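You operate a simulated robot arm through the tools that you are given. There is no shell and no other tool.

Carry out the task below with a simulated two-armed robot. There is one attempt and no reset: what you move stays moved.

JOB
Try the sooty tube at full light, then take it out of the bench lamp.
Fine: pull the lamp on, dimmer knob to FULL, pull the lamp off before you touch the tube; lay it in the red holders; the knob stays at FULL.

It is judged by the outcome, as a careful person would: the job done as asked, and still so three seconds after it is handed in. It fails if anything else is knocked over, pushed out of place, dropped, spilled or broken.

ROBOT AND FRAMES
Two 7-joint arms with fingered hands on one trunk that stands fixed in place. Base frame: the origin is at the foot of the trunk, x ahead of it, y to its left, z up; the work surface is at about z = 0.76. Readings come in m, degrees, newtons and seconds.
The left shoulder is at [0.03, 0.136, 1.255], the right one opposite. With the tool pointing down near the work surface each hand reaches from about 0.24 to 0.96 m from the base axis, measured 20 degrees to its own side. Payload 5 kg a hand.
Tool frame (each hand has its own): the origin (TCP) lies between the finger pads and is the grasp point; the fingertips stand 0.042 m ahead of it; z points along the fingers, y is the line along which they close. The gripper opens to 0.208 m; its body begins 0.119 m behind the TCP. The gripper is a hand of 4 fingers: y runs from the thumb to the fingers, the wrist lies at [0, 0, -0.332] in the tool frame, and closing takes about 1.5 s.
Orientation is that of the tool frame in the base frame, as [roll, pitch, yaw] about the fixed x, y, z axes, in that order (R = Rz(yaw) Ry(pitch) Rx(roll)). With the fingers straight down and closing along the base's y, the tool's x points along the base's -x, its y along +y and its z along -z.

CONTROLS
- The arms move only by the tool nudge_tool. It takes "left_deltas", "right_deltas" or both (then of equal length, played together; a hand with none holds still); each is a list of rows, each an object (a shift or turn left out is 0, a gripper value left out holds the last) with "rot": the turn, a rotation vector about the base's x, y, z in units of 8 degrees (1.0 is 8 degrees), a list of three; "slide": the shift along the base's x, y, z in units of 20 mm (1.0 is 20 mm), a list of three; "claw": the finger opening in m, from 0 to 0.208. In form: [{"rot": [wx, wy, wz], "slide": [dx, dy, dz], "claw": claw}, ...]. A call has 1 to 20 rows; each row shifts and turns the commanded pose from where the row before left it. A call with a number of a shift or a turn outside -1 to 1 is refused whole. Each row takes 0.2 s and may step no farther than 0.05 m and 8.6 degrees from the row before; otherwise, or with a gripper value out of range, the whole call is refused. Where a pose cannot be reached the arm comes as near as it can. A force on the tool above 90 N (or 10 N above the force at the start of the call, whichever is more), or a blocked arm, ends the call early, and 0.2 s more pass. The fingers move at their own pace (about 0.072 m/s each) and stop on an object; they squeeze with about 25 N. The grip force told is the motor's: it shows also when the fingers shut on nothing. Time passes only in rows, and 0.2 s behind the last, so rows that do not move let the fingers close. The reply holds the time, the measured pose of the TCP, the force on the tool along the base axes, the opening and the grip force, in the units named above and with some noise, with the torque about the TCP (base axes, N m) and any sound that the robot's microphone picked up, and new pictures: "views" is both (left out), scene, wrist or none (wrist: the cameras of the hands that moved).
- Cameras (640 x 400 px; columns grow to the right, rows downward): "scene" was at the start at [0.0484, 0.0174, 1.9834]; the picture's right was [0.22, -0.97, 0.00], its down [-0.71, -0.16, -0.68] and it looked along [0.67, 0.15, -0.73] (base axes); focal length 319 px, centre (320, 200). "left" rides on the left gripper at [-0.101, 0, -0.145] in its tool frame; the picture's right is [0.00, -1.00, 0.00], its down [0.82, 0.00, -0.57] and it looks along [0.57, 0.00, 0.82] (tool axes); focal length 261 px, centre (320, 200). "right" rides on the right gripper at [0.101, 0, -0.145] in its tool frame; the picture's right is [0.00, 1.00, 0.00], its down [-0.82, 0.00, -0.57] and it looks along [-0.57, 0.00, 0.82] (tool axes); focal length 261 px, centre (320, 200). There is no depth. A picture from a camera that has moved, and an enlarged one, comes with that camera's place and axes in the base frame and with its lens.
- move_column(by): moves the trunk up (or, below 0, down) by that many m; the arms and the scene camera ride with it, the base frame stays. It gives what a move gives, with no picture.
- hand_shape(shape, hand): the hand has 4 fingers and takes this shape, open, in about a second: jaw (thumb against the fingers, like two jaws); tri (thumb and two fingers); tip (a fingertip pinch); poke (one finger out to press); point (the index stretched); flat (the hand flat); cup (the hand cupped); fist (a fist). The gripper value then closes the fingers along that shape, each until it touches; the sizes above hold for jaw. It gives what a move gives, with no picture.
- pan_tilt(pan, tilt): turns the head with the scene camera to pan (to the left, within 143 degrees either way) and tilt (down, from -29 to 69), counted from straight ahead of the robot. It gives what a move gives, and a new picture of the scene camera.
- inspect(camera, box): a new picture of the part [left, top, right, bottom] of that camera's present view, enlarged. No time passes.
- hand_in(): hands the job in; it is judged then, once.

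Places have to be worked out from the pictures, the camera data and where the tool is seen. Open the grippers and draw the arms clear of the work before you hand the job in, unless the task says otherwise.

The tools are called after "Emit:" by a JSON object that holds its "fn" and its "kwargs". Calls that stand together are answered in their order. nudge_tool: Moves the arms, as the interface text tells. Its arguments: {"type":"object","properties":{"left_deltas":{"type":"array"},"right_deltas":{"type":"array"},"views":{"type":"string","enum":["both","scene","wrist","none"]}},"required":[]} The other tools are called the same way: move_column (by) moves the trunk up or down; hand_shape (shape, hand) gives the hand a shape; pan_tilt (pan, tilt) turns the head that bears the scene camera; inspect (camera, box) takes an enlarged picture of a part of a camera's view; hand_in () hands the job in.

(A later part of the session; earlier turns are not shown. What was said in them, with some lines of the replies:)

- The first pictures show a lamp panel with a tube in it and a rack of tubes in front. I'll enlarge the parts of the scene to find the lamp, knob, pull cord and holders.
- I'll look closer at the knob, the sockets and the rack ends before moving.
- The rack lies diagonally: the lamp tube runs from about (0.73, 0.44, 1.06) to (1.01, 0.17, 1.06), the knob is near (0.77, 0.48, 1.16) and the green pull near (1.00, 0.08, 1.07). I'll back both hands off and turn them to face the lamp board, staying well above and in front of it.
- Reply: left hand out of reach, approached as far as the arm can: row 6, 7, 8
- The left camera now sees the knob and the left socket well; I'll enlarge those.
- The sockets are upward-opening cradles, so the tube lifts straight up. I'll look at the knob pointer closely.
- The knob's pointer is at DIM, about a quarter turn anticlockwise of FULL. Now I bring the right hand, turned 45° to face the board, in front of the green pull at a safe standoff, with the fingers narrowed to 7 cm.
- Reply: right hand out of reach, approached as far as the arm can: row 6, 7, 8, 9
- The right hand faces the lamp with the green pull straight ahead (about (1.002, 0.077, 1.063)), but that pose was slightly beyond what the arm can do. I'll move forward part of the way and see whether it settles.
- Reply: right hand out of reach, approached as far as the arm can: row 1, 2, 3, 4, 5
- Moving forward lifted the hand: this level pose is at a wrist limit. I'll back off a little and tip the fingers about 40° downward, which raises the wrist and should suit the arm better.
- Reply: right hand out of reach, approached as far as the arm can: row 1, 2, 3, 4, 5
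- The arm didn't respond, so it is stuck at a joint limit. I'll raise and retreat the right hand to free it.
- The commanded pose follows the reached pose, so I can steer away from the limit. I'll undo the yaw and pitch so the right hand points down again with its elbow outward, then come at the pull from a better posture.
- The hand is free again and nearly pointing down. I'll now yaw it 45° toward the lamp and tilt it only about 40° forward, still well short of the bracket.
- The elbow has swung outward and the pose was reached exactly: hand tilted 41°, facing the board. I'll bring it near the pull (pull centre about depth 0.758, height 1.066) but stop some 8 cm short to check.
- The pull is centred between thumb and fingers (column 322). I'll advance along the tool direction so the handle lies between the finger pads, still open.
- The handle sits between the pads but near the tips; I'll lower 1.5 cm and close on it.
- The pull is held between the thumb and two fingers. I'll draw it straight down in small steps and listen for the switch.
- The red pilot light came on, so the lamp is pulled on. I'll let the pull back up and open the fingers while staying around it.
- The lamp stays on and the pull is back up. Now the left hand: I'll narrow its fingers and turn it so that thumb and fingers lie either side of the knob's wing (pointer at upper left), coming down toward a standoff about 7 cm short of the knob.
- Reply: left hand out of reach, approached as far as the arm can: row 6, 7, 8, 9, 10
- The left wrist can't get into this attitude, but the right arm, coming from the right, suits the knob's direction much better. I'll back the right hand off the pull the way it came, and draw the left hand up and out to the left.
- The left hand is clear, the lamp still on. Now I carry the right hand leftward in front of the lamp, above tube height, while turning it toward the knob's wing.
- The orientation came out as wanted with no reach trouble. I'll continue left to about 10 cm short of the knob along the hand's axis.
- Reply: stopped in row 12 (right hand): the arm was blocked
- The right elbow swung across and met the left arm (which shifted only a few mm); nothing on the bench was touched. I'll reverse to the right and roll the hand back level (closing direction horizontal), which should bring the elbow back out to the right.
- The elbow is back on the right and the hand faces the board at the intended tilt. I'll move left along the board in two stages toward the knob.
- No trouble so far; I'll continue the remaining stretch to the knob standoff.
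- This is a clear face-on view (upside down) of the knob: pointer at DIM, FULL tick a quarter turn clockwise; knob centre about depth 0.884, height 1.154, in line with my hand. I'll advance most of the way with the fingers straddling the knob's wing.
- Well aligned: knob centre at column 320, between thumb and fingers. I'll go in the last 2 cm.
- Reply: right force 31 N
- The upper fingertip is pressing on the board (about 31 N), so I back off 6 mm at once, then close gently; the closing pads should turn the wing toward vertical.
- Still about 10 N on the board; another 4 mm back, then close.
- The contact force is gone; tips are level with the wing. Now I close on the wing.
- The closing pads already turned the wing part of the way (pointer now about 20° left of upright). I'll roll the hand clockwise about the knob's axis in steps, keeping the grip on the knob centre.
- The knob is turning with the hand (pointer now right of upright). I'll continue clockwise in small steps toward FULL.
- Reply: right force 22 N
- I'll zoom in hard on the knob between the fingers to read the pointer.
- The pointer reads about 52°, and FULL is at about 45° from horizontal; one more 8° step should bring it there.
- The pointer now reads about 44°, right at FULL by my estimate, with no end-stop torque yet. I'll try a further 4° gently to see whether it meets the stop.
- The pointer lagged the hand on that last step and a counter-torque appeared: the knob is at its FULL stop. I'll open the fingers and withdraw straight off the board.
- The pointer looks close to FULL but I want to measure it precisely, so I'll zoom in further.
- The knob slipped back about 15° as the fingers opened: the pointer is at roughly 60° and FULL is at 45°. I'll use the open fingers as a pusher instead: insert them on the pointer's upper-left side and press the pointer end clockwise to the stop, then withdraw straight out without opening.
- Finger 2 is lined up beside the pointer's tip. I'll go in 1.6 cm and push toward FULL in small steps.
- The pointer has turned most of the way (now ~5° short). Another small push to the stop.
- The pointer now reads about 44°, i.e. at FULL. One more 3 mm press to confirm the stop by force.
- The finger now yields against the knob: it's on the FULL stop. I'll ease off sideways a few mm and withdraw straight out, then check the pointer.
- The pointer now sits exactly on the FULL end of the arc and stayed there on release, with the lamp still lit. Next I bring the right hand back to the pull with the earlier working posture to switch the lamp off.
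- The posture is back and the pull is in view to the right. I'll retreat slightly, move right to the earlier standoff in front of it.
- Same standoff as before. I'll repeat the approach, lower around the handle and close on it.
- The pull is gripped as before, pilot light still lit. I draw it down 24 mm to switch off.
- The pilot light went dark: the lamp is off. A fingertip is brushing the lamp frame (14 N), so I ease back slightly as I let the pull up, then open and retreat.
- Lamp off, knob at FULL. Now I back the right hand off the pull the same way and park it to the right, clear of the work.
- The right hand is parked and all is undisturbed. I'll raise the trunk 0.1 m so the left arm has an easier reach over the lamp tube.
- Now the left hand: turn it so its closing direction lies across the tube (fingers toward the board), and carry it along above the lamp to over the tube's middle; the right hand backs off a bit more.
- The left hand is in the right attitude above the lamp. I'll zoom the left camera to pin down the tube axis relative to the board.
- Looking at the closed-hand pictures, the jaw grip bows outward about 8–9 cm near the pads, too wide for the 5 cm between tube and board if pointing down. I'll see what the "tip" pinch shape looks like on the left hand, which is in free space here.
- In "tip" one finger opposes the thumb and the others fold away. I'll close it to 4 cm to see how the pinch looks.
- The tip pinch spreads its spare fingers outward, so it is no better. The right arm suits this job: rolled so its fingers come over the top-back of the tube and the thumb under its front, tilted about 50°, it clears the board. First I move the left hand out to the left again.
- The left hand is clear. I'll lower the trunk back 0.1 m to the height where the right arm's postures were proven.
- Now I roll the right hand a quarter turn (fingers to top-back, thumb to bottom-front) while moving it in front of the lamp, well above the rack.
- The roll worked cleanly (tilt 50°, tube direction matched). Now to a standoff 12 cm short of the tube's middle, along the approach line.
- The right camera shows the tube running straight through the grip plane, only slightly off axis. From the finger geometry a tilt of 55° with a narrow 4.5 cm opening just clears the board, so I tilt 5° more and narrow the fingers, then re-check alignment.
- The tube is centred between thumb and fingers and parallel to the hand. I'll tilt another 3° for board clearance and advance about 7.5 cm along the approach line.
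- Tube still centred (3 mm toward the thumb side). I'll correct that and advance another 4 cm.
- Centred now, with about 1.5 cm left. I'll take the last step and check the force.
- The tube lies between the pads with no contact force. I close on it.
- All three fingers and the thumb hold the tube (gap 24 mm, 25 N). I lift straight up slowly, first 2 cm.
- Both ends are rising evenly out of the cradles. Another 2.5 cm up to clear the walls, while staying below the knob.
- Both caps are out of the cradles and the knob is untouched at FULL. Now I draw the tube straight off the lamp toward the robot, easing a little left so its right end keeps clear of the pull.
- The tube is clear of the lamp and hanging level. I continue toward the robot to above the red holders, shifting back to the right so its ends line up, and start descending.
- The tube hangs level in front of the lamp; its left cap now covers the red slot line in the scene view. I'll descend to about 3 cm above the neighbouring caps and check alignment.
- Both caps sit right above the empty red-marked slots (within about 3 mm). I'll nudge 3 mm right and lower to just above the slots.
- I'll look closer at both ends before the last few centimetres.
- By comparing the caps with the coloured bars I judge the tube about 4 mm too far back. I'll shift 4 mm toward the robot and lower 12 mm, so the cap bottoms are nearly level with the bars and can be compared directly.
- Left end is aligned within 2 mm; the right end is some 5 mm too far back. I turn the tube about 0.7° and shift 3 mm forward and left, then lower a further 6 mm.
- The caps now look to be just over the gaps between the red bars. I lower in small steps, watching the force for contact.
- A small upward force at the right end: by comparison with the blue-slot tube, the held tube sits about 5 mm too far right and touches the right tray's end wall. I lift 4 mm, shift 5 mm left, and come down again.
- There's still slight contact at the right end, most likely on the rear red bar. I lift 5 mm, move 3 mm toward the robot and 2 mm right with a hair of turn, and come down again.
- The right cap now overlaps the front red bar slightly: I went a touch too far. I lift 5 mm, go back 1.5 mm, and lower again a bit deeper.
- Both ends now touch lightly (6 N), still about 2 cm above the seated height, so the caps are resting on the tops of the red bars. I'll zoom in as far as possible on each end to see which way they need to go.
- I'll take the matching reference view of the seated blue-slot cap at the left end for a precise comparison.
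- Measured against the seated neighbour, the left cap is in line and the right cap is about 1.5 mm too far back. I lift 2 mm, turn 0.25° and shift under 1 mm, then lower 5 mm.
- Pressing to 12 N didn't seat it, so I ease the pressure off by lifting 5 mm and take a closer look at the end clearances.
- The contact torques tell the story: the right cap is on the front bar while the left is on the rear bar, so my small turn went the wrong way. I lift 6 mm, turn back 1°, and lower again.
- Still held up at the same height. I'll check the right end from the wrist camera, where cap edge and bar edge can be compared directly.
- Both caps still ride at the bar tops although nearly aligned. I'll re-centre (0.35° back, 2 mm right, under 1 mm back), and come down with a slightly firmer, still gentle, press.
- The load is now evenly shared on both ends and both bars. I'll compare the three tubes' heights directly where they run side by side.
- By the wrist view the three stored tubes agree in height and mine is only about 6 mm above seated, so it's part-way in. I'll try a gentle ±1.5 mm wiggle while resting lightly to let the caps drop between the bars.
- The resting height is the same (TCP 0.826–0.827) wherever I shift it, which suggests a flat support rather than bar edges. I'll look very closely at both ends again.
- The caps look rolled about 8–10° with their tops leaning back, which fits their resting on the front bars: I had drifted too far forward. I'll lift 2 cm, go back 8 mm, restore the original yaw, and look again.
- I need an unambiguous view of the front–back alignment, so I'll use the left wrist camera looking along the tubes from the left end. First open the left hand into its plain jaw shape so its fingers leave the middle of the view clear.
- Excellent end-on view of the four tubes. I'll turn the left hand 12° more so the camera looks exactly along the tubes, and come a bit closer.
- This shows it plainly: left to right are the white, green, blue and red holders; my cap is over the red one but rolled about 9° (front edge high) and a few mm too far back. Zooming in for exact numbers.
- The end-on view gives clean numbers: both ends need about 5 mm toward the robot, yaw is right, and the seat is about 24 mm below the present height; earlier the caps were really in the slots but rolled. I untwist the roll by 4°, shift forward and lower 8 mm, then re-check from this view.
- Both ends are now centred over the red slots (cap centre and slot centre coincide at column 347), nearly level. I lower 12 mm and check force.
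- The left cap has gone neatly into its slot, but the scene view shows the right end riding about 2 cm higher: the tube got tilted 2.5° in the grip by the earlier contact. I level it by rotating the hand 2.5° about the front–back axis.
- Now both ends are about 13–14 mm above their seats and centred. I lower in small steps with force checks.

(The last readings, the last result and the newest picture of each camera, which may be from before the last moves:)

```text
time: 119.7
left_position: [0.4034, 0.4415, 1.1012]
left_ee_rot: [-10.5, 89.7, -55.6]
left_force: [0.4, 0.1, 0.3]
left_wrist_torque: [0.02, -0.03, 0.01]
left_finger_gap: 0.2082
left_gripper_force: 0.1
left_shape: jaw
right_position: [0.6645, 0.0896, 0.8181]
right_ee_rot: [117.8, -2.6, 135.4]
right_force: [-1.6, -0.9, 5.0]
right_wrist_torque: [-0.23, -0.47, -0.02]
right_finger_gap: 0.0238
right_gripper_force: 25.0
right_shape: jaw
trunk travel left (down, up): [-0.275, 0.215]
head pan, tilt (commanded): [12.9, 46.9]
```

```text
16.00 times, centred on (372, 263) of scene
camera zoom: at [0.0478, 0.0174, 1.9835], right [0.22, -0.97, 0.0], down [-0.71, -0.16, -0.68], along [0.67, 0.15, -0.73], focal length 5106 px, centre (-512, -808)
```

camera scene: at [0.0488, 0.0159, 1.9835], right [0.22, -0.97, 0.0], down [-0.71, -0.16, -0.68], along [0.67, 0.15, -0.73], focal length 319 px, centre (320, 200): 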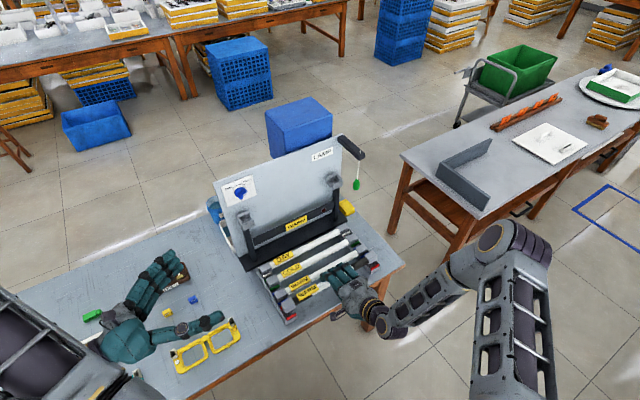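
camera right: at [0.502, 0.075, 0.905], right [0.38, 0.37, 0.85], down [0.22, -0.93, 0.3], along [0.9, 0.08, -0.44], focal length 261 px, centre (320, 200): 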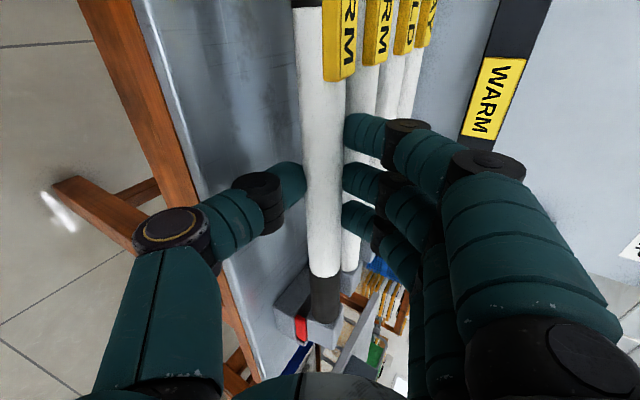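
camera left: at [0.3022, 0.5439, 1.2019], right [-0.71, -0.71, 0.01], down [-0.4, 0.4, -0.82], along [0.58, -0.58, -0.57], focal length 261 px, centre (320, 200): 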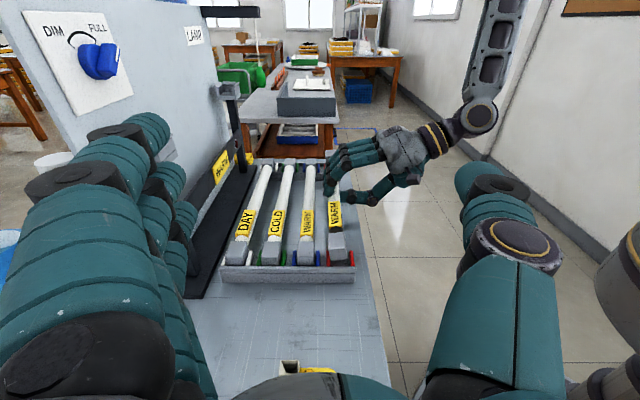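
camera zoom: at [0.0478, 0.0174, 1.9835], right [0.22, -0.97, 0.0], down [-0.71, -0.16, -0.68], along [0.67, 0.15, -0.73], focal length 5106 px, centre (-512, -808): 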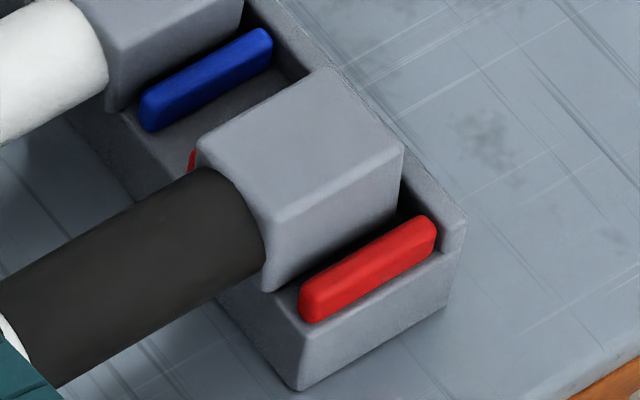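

The left cap is in, but the right one is catching its rear bar (torque shows contact at the right rear). I lift 9 mm, bring the right end ~2 mm forward with a 0.4° turn, and try again.

Emit:
{"fn": "nudge_tool", "kwargs": {"right_deltas": [{"slide": [0, 0, 0.45]}, {"rot": [0, 0, -0.05], "slide": [0.025, -0.085, 0]}, {}, {"slide": [0, 0, -0.25]}, {}], "views": "none"}}

Emit:
{"fn": "inspect", "kwargs": {"camera": "left", "box": [310, 220, 362, 280]}}

Emit:
{"fn": "inspect", "kwargs": {"camera": "left", "box": [310, 150, 350, 180]}}

Emit:
{"fn": "inspect", "kwargs": {"camera": "scene", "box": [364, 255, 380, 271]}}

```text
time: 120.9
left_position: [0.4048, 0.4413, 1.1027]
left_ee_rot: [-13.4, 89.7, -58.4]
left_force: [-0.9, -0.4, -0.4]
left_wrist_torque: [0.04, 0.03, 0.05]
left_finger_gap: 0.208
left_gripper_force: 0.1
left_shape: jaw
right_position: [0.6643, 0.0875, 0.8211]
right_ee_rot: [118.0, -2.5, 135.0]
right_force: [-0.5, 0.1, -0.3]
right_wrist_torque: [-0.16, -0.18, 0.03]
right_finger_gap: 0.0239
right_gripper_force: 25.4
right_shape: jaw
trunk travel left (down, up): [-0.275, 0.215]
head pan, tilt (commanded): [12.9, 46.9]
```

```text
6.67 times, centred on (336, 250) of left
camera zoom: at [0.3021, 0.5442, 1.2018], right [-0.71, -0.71, 0.01], down [-0.41, 0.4, -0.82], along [0.58, -0.58, -0.57], focal length 1738 px, centre (213, -133)
```

zoom: 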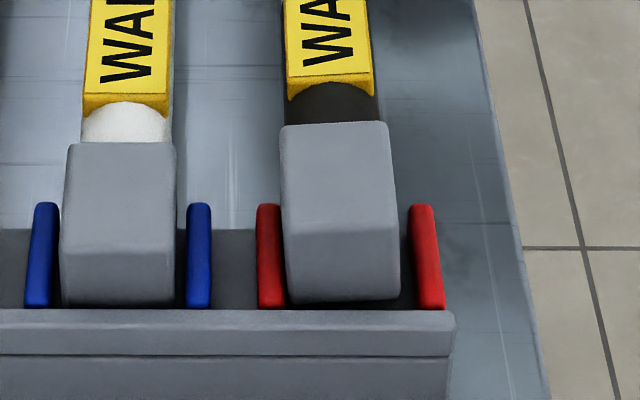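

```text
13.33 times, centred on (330, 165) of left
camera zoom: at [0.3021, 0.5442, 1.2018], right [-0.71, -0.71, 0.01], down [-0.41, 0.4, -0.82], along [0.58, -0.58, -0.57], focal length 3475 px, centre (187, 667)
```

zoom: 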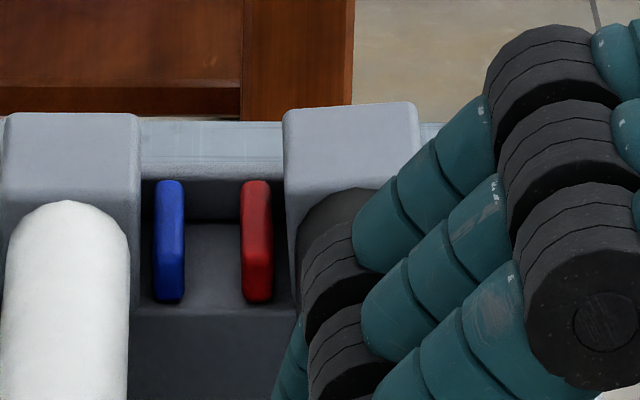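

```text
16.00 times, centred on (372, 263) of scene
camera zoom: at [0.0481, 0.0175, 1.9834], right [0.22, -0.97, 0.0], down [-0.71, -0.16, -0.68], along [0.67, 0.15, -0.73], focal length 5106 px, centre (-512, -808)
```

zoom: 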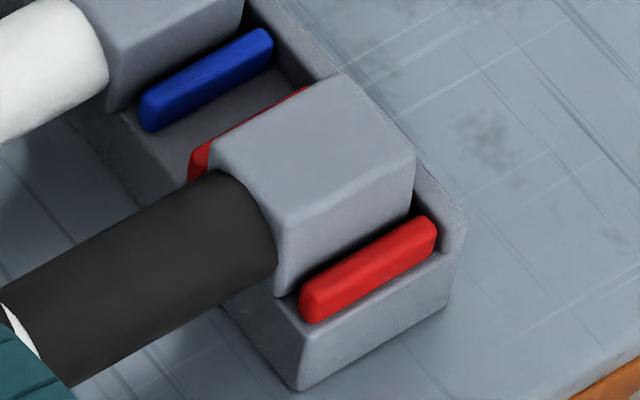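

Now the right cap is between its bars and only ~2 mm above its seat, while the left is ~9 mm up: I over-levelled by about 1°. I rotate 1° back and lower 4 mm.

Emit:
{"fn": "nudge_tool", "kwargs": {"right_deltas": [{"rot": [-0.088, -0.089, 0], "slide": [0, 0, 0]}, {}, {"slide": [0, 0, -0.2]}, {}], "views": "none"}}

Emit:
{"fn": "inspect", "kwargs": {"camera": "left", "box": [310, 220, 362, 280]}}

Emit:
{"fn": "inspect", "kwargs": {"camera": "left", "box": [310, 150, 350, 180]}}

Emit:
{"fn": "inspect", "kwargs": {"camera": "scene", "box": [364, 255, 380, 271]}}

```text
time: 121.9
left_position: [0.4034, 0.4418, 1.103]
left_ee_rot: [-8.3, 89.7, -53.3]
left_force: [-0.8, 1.5, 0.2]
left_wrist_torque: [-0.01, 0.05, 0.0]
left_finger_gap: 0.2079
left_gripper_force: 0.1
left_shape: jaw
right_position: [0.6651, 0.0875, 0.8183]
right_ee_rot: [117.7, -1.5, 135.2]
right_force: [-1.2, -0.8, 10.6]
right_wrist_torque: [0.18, -0.38, 0.01]
right_finger_gap: 0.0238
right_gripper_force: 24.7
right_shape: jaw
trunk travel left (down, up): [-0.275, 0.215]
head pan, tilt (commanded): [12.9, 46.9]
```

```text
6.67 times, centred on (336, 250) of left
camera zoom: at [0.3017, 0.544, 1.2021], right [-0.71, -0.71, 0.01], down [-0.4, 0.4, -0.82], along [0.58, -0.58, -0.57], focal length 1738 px, centre (213, -133)
```

zoom: 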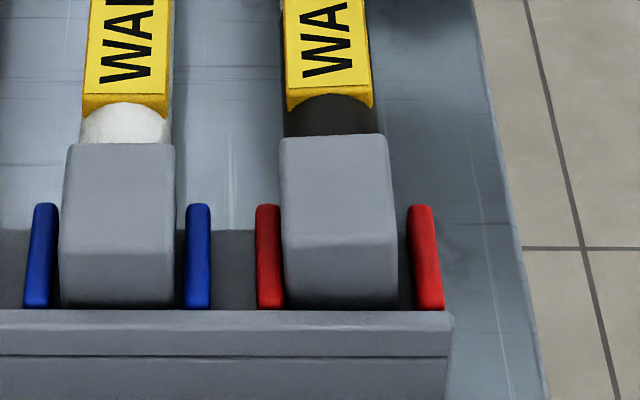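

```text
13.33 times, centred on (330, 165) of left
camera zoom: at [0.3017, 0.544, 1.2021], right [-0.71, -0.71, 0.01], down [-0.4, 0.4, -0.82], along [0.58, -0.58, -0.57], focal length 3475 px, centre (187, 667)
```

zoom: 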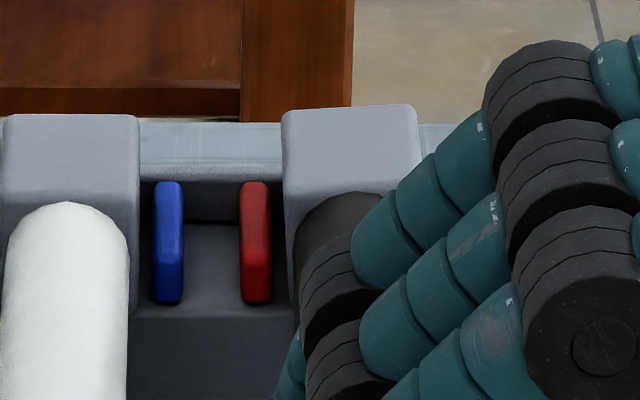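

```text
16.00 times, centred on (372, 263) of scene
camera zoom: at [0.0475, 0.0173, 1.9835], right [0.22, -0.97, 0.0], down [-0.71, -0.16, -0.68], along [0.67, 0.15, -0.73], focal length 5106 px, centre (-512, -808)
```

zoom: 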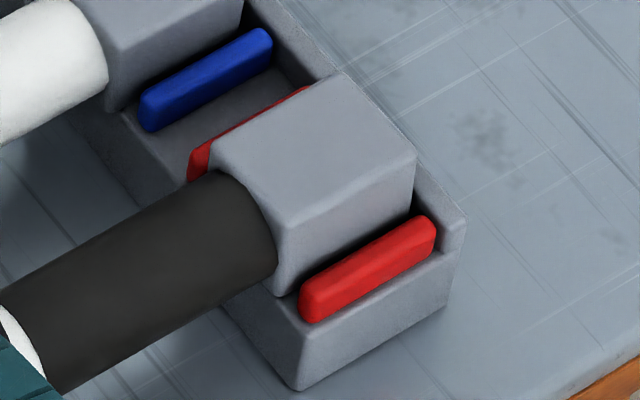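

Both caps are now between the red bars and bearing evenly on the tray floors (the right cap top is within 1–2 mm of its neighbour). I relax the downward press first, then open the fingers a little.

Emit:
{"fn": "nudge_tool", "kwargs": {"right_deltas": [{"slide": [0, 0, 0.14]}, {}, {"claw": 0.03}, {"claw": 0.036}, {}, {}], "views": "none"}}

Emit:
{"fn": "inspect", "kwargs": {"camera": "left", "box": [310, 220, 362, 280]}}

Emit:
{"fn": "inspect", "kwargs": {"camera": "left", "box": [310, 150, 350, 180]}}

Emit:
{"fn": "inspect", "kwargs": {"camera": "scene", "box": [364, 255, 380, 271]}}

Emit:
{"fn": "inspect", "kwargs": {"camera": "left", "box": [240, 140, 440, 300]}}

```text
time: 123.3
left_position: [0.4031, 0.4423, 1.1009]
left_ee_rot: [-13.6, 89.8, -58.7]
left_force: [0.2, -0.2, 0.7]
left_wrist_torque: [0.0, 0.0, 0.02]
left_finger_gap: 0.2081
left_gripper_force: 0.2
left_shape: jaw
right_position: [0.6633, 0.0868, 0.8199]
right_ee_rot: [117.9, -1.5, 135.0]
right_force: [-0.3, -0.7, -0.5]
right_wrist_torque: [0.02, 0.02, -0.01]
right_finger_gap: 0.0358
right_gripper_force: 0.1
right_shape: jaw
trunk travel left (down, up): [-0.275, 0.215]
head pan, tilt (commanded): [12.9, 46.9]
```

```text
6.67 times, centred on (336, 250) of left
camera zoom: at [0.3022, 0.5441, 1.2018], right [-0.71, -0.71, 0.01], down [-0.41, 0.4, -0.82], along [0.58, -0.58, -0.57], focal length 1738 px, centre (213, -133)
```

zoom: 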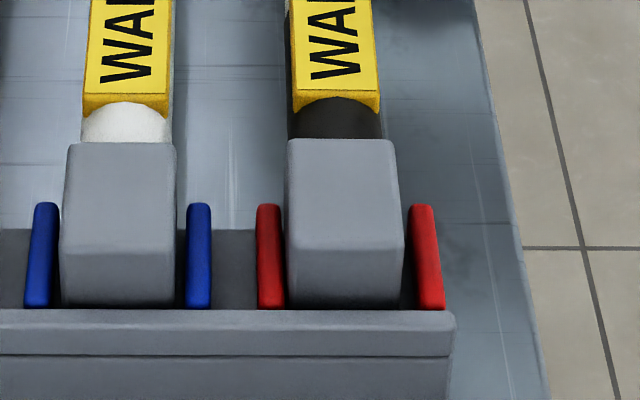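

```text
13.33 times, centred on (330, 165) of left
camera zoom: at [0.3022, 0.5441, 1.2018], right [-0.71, -0.71, 0.01], down [-0.41, 0.4, -0.82], along [0.58, -0.58, -0.57], focal length 3475 px, centre (187, 667)
```

zoom: 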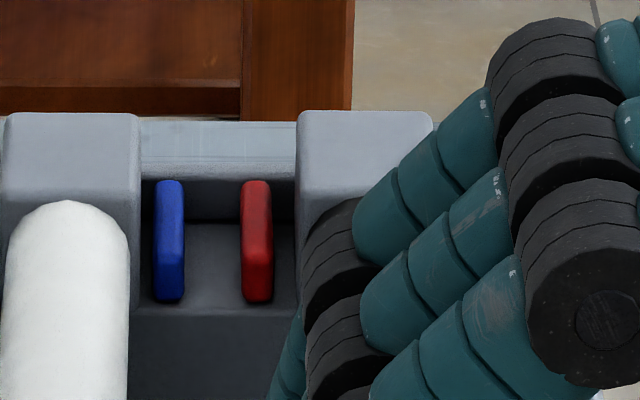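

```text
16.00 times, centred on (372, 263) of scene
camera zoom: at [0.0482, 0.0174, 1.9834], right [0.22, -0.97, 0.0], down [-0.71, -0.16, -0.68], along [0.67, 0.15, -0.73], focal length 5106 px, centre (-512, -808)
```

zoom: 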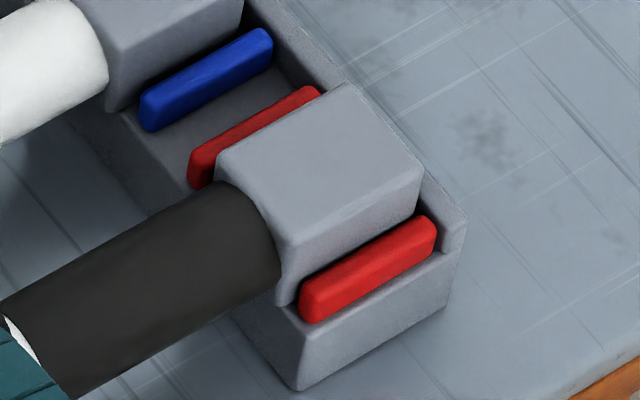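

```text
2.50 times, centred on (340, 220) of left
camera zoom: at [0.3022, 0.5441, 1.2018], right [-0.71, -0.71, 0.01], down [-0.41, 0.4, -0.82], along [0.58, -0.58, -0.57], focal length 652 px, centre (270, 150)
```

zoom: 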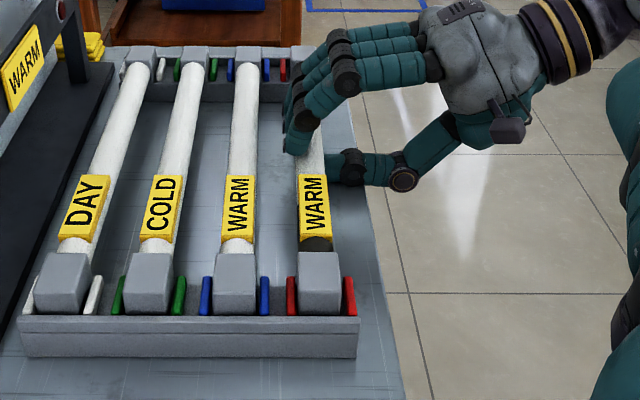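

The tube has settled flat and square between the red bars at both ends, level with its neighbours. I open slightly more and withdraw the hand straight back along its axis.

Emit:
{"fn": "nudge_tool", "kwargs": {"right_deltas": [{"claw": 0.042}, {}, {"slide": [-0.3, -0.3, 0.23]}, {"slide": [-0.4, -0.4, 0.3]}, {}], "views": "none"}}

Emit:
{"fn": "inspect", "kwargs": {"camera": "left", "box": [240, 140, 440, 300]}}

```text
time: 124.5
left_position: [0.4041, 0.442, 1.1008]
left_ee_rot: [-15.8, 89.8, -60.7]
left_force: [0.2, -0.5, -0.5]
left_wrist_torque: [0.01, -0.01, 0.01]
left_finger_gap: 0.2077
left_gripper_force: 0.1
left_shape: jaw
right_position: [0.6503, 0.073, 0.8316]
right_ee_rot: [118.0, -1.5, 135.0]
right_force: [-0.2, 0.1, 1.0]
right_wrist_torque: [0.04, 0.0, -0.02]
right_finger_gap: 0.0417
right_gripper_force: 0.1
right_shape: jaw
trunk travel left (down, up): [-0.275, 0.215]
head pan, tilt (commanded): [12.9, 46.9]
```

```text
2.50 times, centred on (340, 220) of left
camera zoom: at [0.3023, 0.5444, 1.2016], right [-0.71, -0.71, 0.01], down [-0.41, 0.4, -0.82], along [0.58, -0.58, -0.57], focal length 652 px, centre (270, 150)
```

zoom: 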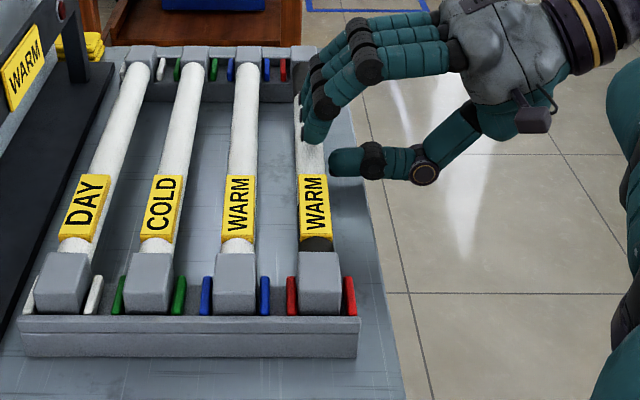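

The tube stays put and the hand is coming free. I continue withdrawing, then raise it clear.

Emit:
{"fn": "nudge_tool", "kwargs": {"right_deltas": [{"slide": [-0.6, -0.6, 0.45]}, {"slide": [-0.6, -0.6, 0.45]}, {"slide": [-0.6, -0.6, 0.45]}, {"slide": [-0.6, -0.6, 0.45]}, {"slide": [-0.3, -0.9, 0.8]}, {"slide": [-0.2, -0.9, 0.9]}, {"slide": [-0.2, -0.9, 0.9]}, {"slide": [-0.2, -0.9, 0.9]}, {"slide": [-0.2, -0.9, 0.9]}, {"slide": [-0.2, -0.9, 0.9]}, {"slide": [0, -0.9, 0.9]}, {"slide": [0, -0.9, 0.9], "claw": 0.208}, {"claw": 0.208}, {"claw": 0.208}, {"claw": 0.208}, {}], "views": "both"}}

Emit:
{"fn": "inspect", "kwargs": {"camera": "left", "box": [240, 140, 440, 300]}}

Emit:
{"fn": "inspect", "kwargs": {"camera": "scene", "box": [210, 130, 400, 330]}}

```text
time: 127.9
left_position: [0.404, 0.4407, 1.1021]
left_ee_rot: [-11.0, 89.7, -56.0]
left_force: [0.8, 0.1, -0.6]
left_wrist_torque: [0.06, 0.0, -0.03]
left_finger_gap: 0.208
left_gripper_force: 0.2
left_shape: jaw
right_position: [0.5773, -0.1181, 1.0083]
right_ee_rot: [117.9, -1.5, 135.0]
right_force: [0.1, -0.3, -0.3]
right_wrist_torque: [0.01, -0.02, -0.01]
right_finger_gap: 0.2075
right_gripper_force: 0.1
right_shape: jaw
trunk travel left (down, up): [-0.275, 0.215]
head pan, tilt (commanded): [12.9, 46.9]
camera scene: at [0.048, 0.0171, 1.9834], right [0.22, -0.97, 0.0], down [-0.71, -0.16, -0.68], along [0.67, 0.15, -0.73], focal length 319 px, centre (320, 200)
camera right: at [0.4181, -0.1381, 1.0791], right [0.35, 0.31, 0.88], down [0.23, -0.94, 0.24], along [0.91, 0.12, -0.4], focal length 261 px, centre (320, 200)
```

scene: 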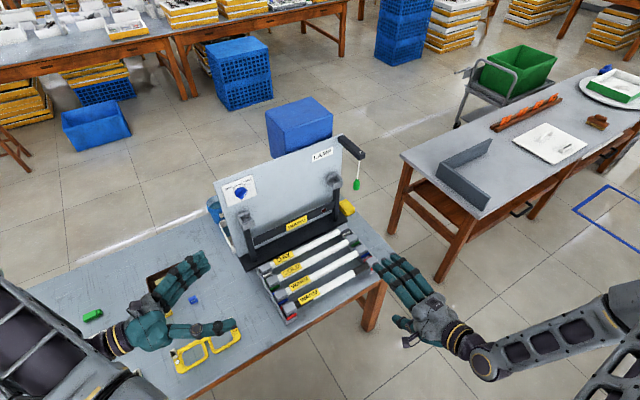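
right: 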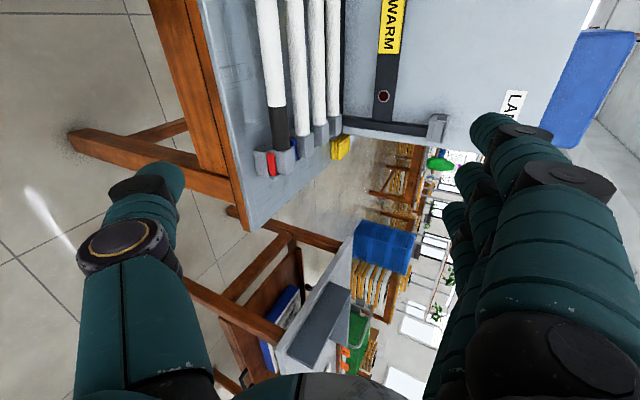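

```text
2.50 times, centred on (340, 220) of left
camera zoom: at [0.302, 0.544, 1.2019], right [-0.71, -0.71, 0.01], down [-0.41, 0.4, -0.82], along [0.58, -0.58, -0.57], focal length 652 px, centre (270, 150)
```

zoom: 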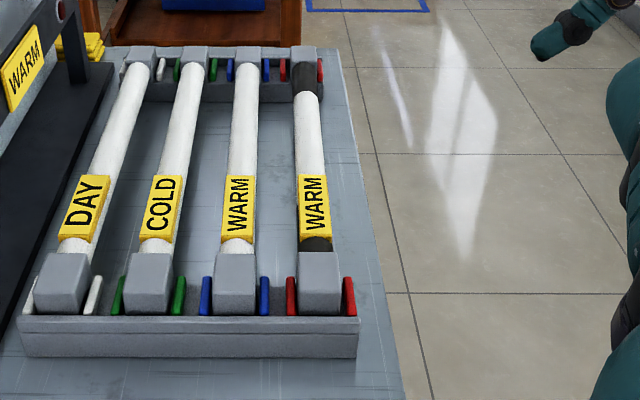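

```text
2.00 times, centred on (305, 230) of scene
camera zoom: at [0.048, 0.0171, 1.9834], right [0.22, -0.97, 0.0], down [-0.71, -0.16, -0.68], along [0.67, 0.15, -0.73], focal length 638 px, centre (350, 140)
```

zoom: 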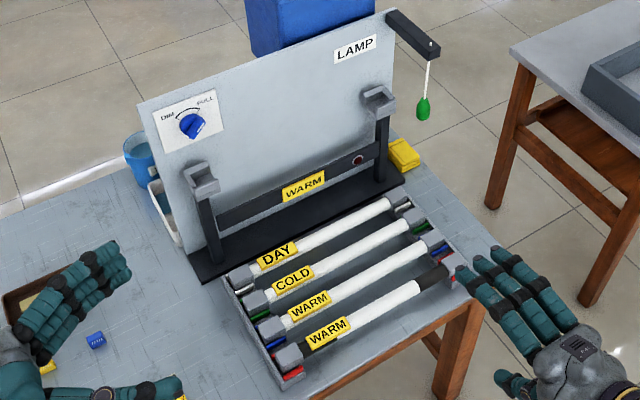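

The sooty tube lies in the red holders, the lamp is dark and the knob at FULL. I move both open hands well clear of the work.

Emit:
{"fn": "nudge_tool", "kwargs": {"left_deltas": [{"slide": [-0.3, 0.3, 0.9]}, {"slide": [-0.3, 0.3, 0.9]}, {"slide": [-0.3, 0.3, 0.9]}, {"slide": [-0.3, 0.3, 0.9]}, {"slide": [-0.2, 0.5, 0.9]}, {"slide": [-0.2, 0.5, 0.9]}, {"slide": [-0.2, 0.5, 0.9]}, {"slide": [-0.2, 0.5, 0.9]}, {}], "right_deltas": [{"slide": [-0.3, -0.9, 0.5]}, {"slide": [-0.3, -0.9, 0.5]}, {"slide": [-0.3, -0.9, 0.5]}, {"slide": [-0.3, -0.9, 0.5]}, {"slide": [-0.2, -0.9, 0.5]}, {"slide": [-0.2, -0.9, 0.5]}, {"slide": [-0.2, -0.9, 0.5]}, {"slide": [-0.2, -0.9, 0.5]}, {}], "views": "both"}}

Emit:
{"fn": "inspect", "kwargs": {"camera": "scene", "box": [210, 170, 280, 240]}}

Emit:
{"fn": "inspect", "kwargs": {"camera": "scene", "box": [240, 220, 400, 340]}}

Emit:
{"fn": "inspect", "kwargs": {"camera": "scene", "box": [130, 180, 400, 400]}}

```text
time: 129.9
left_position: [0.3625, 0.5057, 1.2456]
left_ee_rot: [-23.3, 89.6, -68.3]
left_force: [1.5, 0.1, 0.2]
left_wrist_torque: [-0.04, -0.02, -0.08]
left_finger_gap: 0.2082
left_gripper_force: 0.0
left_shape: jaw
right_position: [0.5372, -0.262, 1.0882]
right_ee_rot: [118.0, -1.6, 135.2]
right_force: [0.0, 0.2, 1.1]
right_wrist_torque: [0.02, -0.01, 0.01]
right_finger_gap: 0.2075
right_gripper_force: 0.1
right_shape: jaw
trunk travel left (down, up): [-0.275, 0.215]
head pan, tilt (commanded): [12.9, 46.9]
camera scene: at [0.0492, 0.0178, 1.9833], right [0.22, -0.97, 0.0], down [-0.71, -0.16, -0.68], along [0.67, 0.15, -0.73], focal length 319 px, centre (320, 200)
camera right: at [0.3781, -0.2821, 1.1592], right [0.35, 0.31, 0.88], down [0.23, -0.94, 0.24], along [0.91, 0.12, -0.4], focal length 261 px, centre (320, 200)
camera left: at [0.2615, 0.6068, 1.3453], right [-0.71, -0.71, 0.01], down [-0.41, 0.4, -0.82], along [0.58, -0.58, -0.57], focal length 261 px, centre (320, 200)
```

scene: 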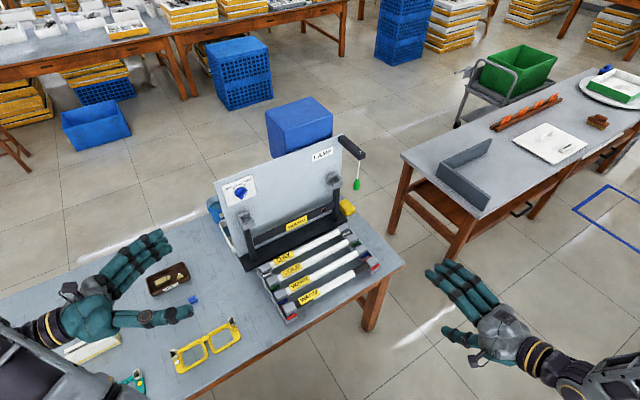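
right: 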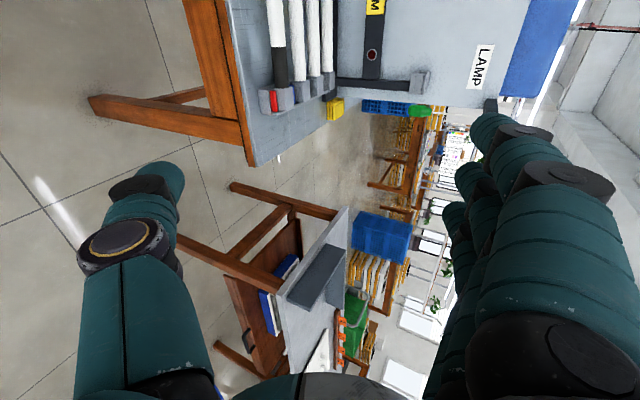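
left: 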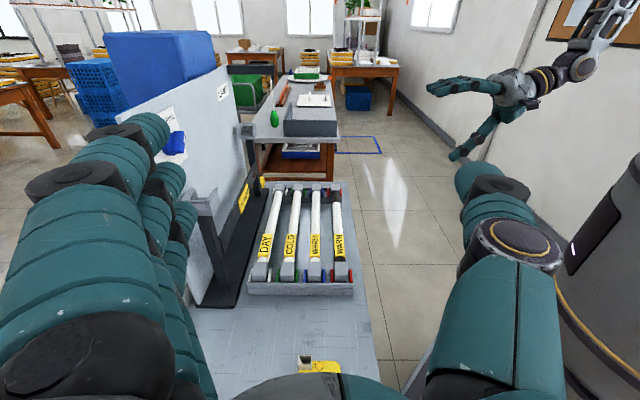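

```text
5.71 times, centred on (245, 205) of scene
camera zoom: at [0.0492, 0.0178, 1.9833], right [0.22, -0.97, 0.0], down [-0.71, -0.16, -0.68], along [0.67, 0.15, -0.73], focal length 1823 px, centre (749, 171)
```

zoom: 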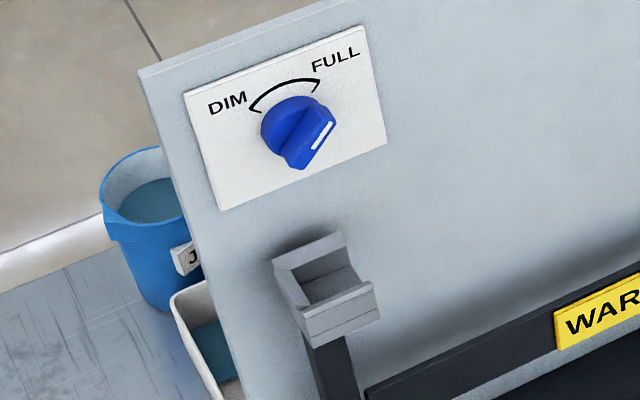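

```text
3.33 times, centred on (320, 280) of scene
camera zoom: at [0.0492, 0.0178, 1.9833], right [0.22, -0.97, 0.0], down [-0.71, -0.16, -0.68], along [0.67, 0.15, -0.73], focal length 1064 px, centre (320, -67)
```

zoom: 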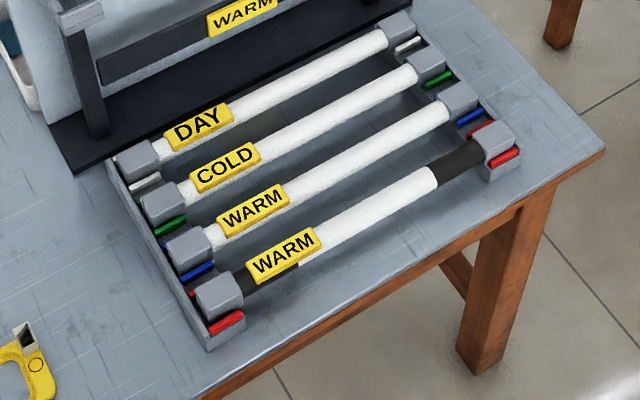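

```text
1.82 times, centred on (265, 290) of scene
camera zoom: at [0.0492, 0.0178, 1.9833], right [0.22, -0.97, 0.0], down [-0.71, -0.16, -0.68], along [0.67, 0.15, -0.73], focal length 580 px, centre (420, 36)
```

zoom: 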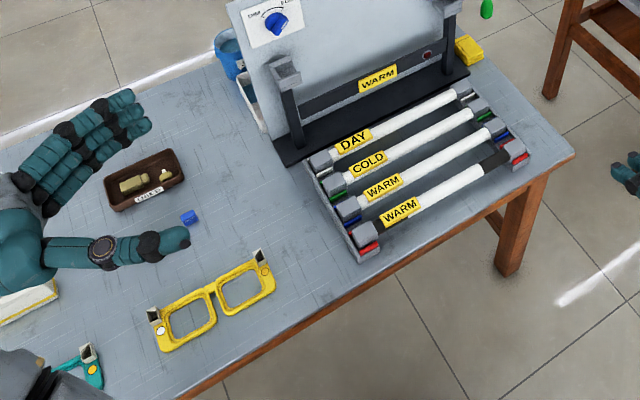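

Final check: the sooty tube lies flat between the red bars at both ends, the knob points at FULL, the pilot light is dark, the pull hangs freely, nothing else has moved, and both hands are open and clear. I hand the job in.

Emit:
{"fn": "hand_in", "kwargs": {}}

```text
The job is handed in.
```

I finished the job and handed it in; I haven't seen the verdict.

- **Lamp test:** I pulled the lamp on and the pilot light lit. I then turned the dimmer knob to its FULL stop. It slipped back once as I let go, so I pushed it to the stop again.
- **Lamp off:** I pulled the lamp off and saw the pilot light go dark before I touched the tube. The knob is still at FULL.
- **Tube:** I lifted the sooty tube out of the lamp and laid it in the red holders. Both end caps sit flat between the red bars, level with the other tubes. This took several tries, because the caps kept catching on the bars.
- **Contact:** While I worked the knob a fingertip pressed on the lamp board (about 31 N), and while I pulled the cord one brushed its frame (about 14 N). I backed off both times. My elbow also bumped the other arm once. In the last pictures I saw nothing out of place, though a small yellow item on the bench was hidden behind my hand.

Both hands are open and clear of the work.
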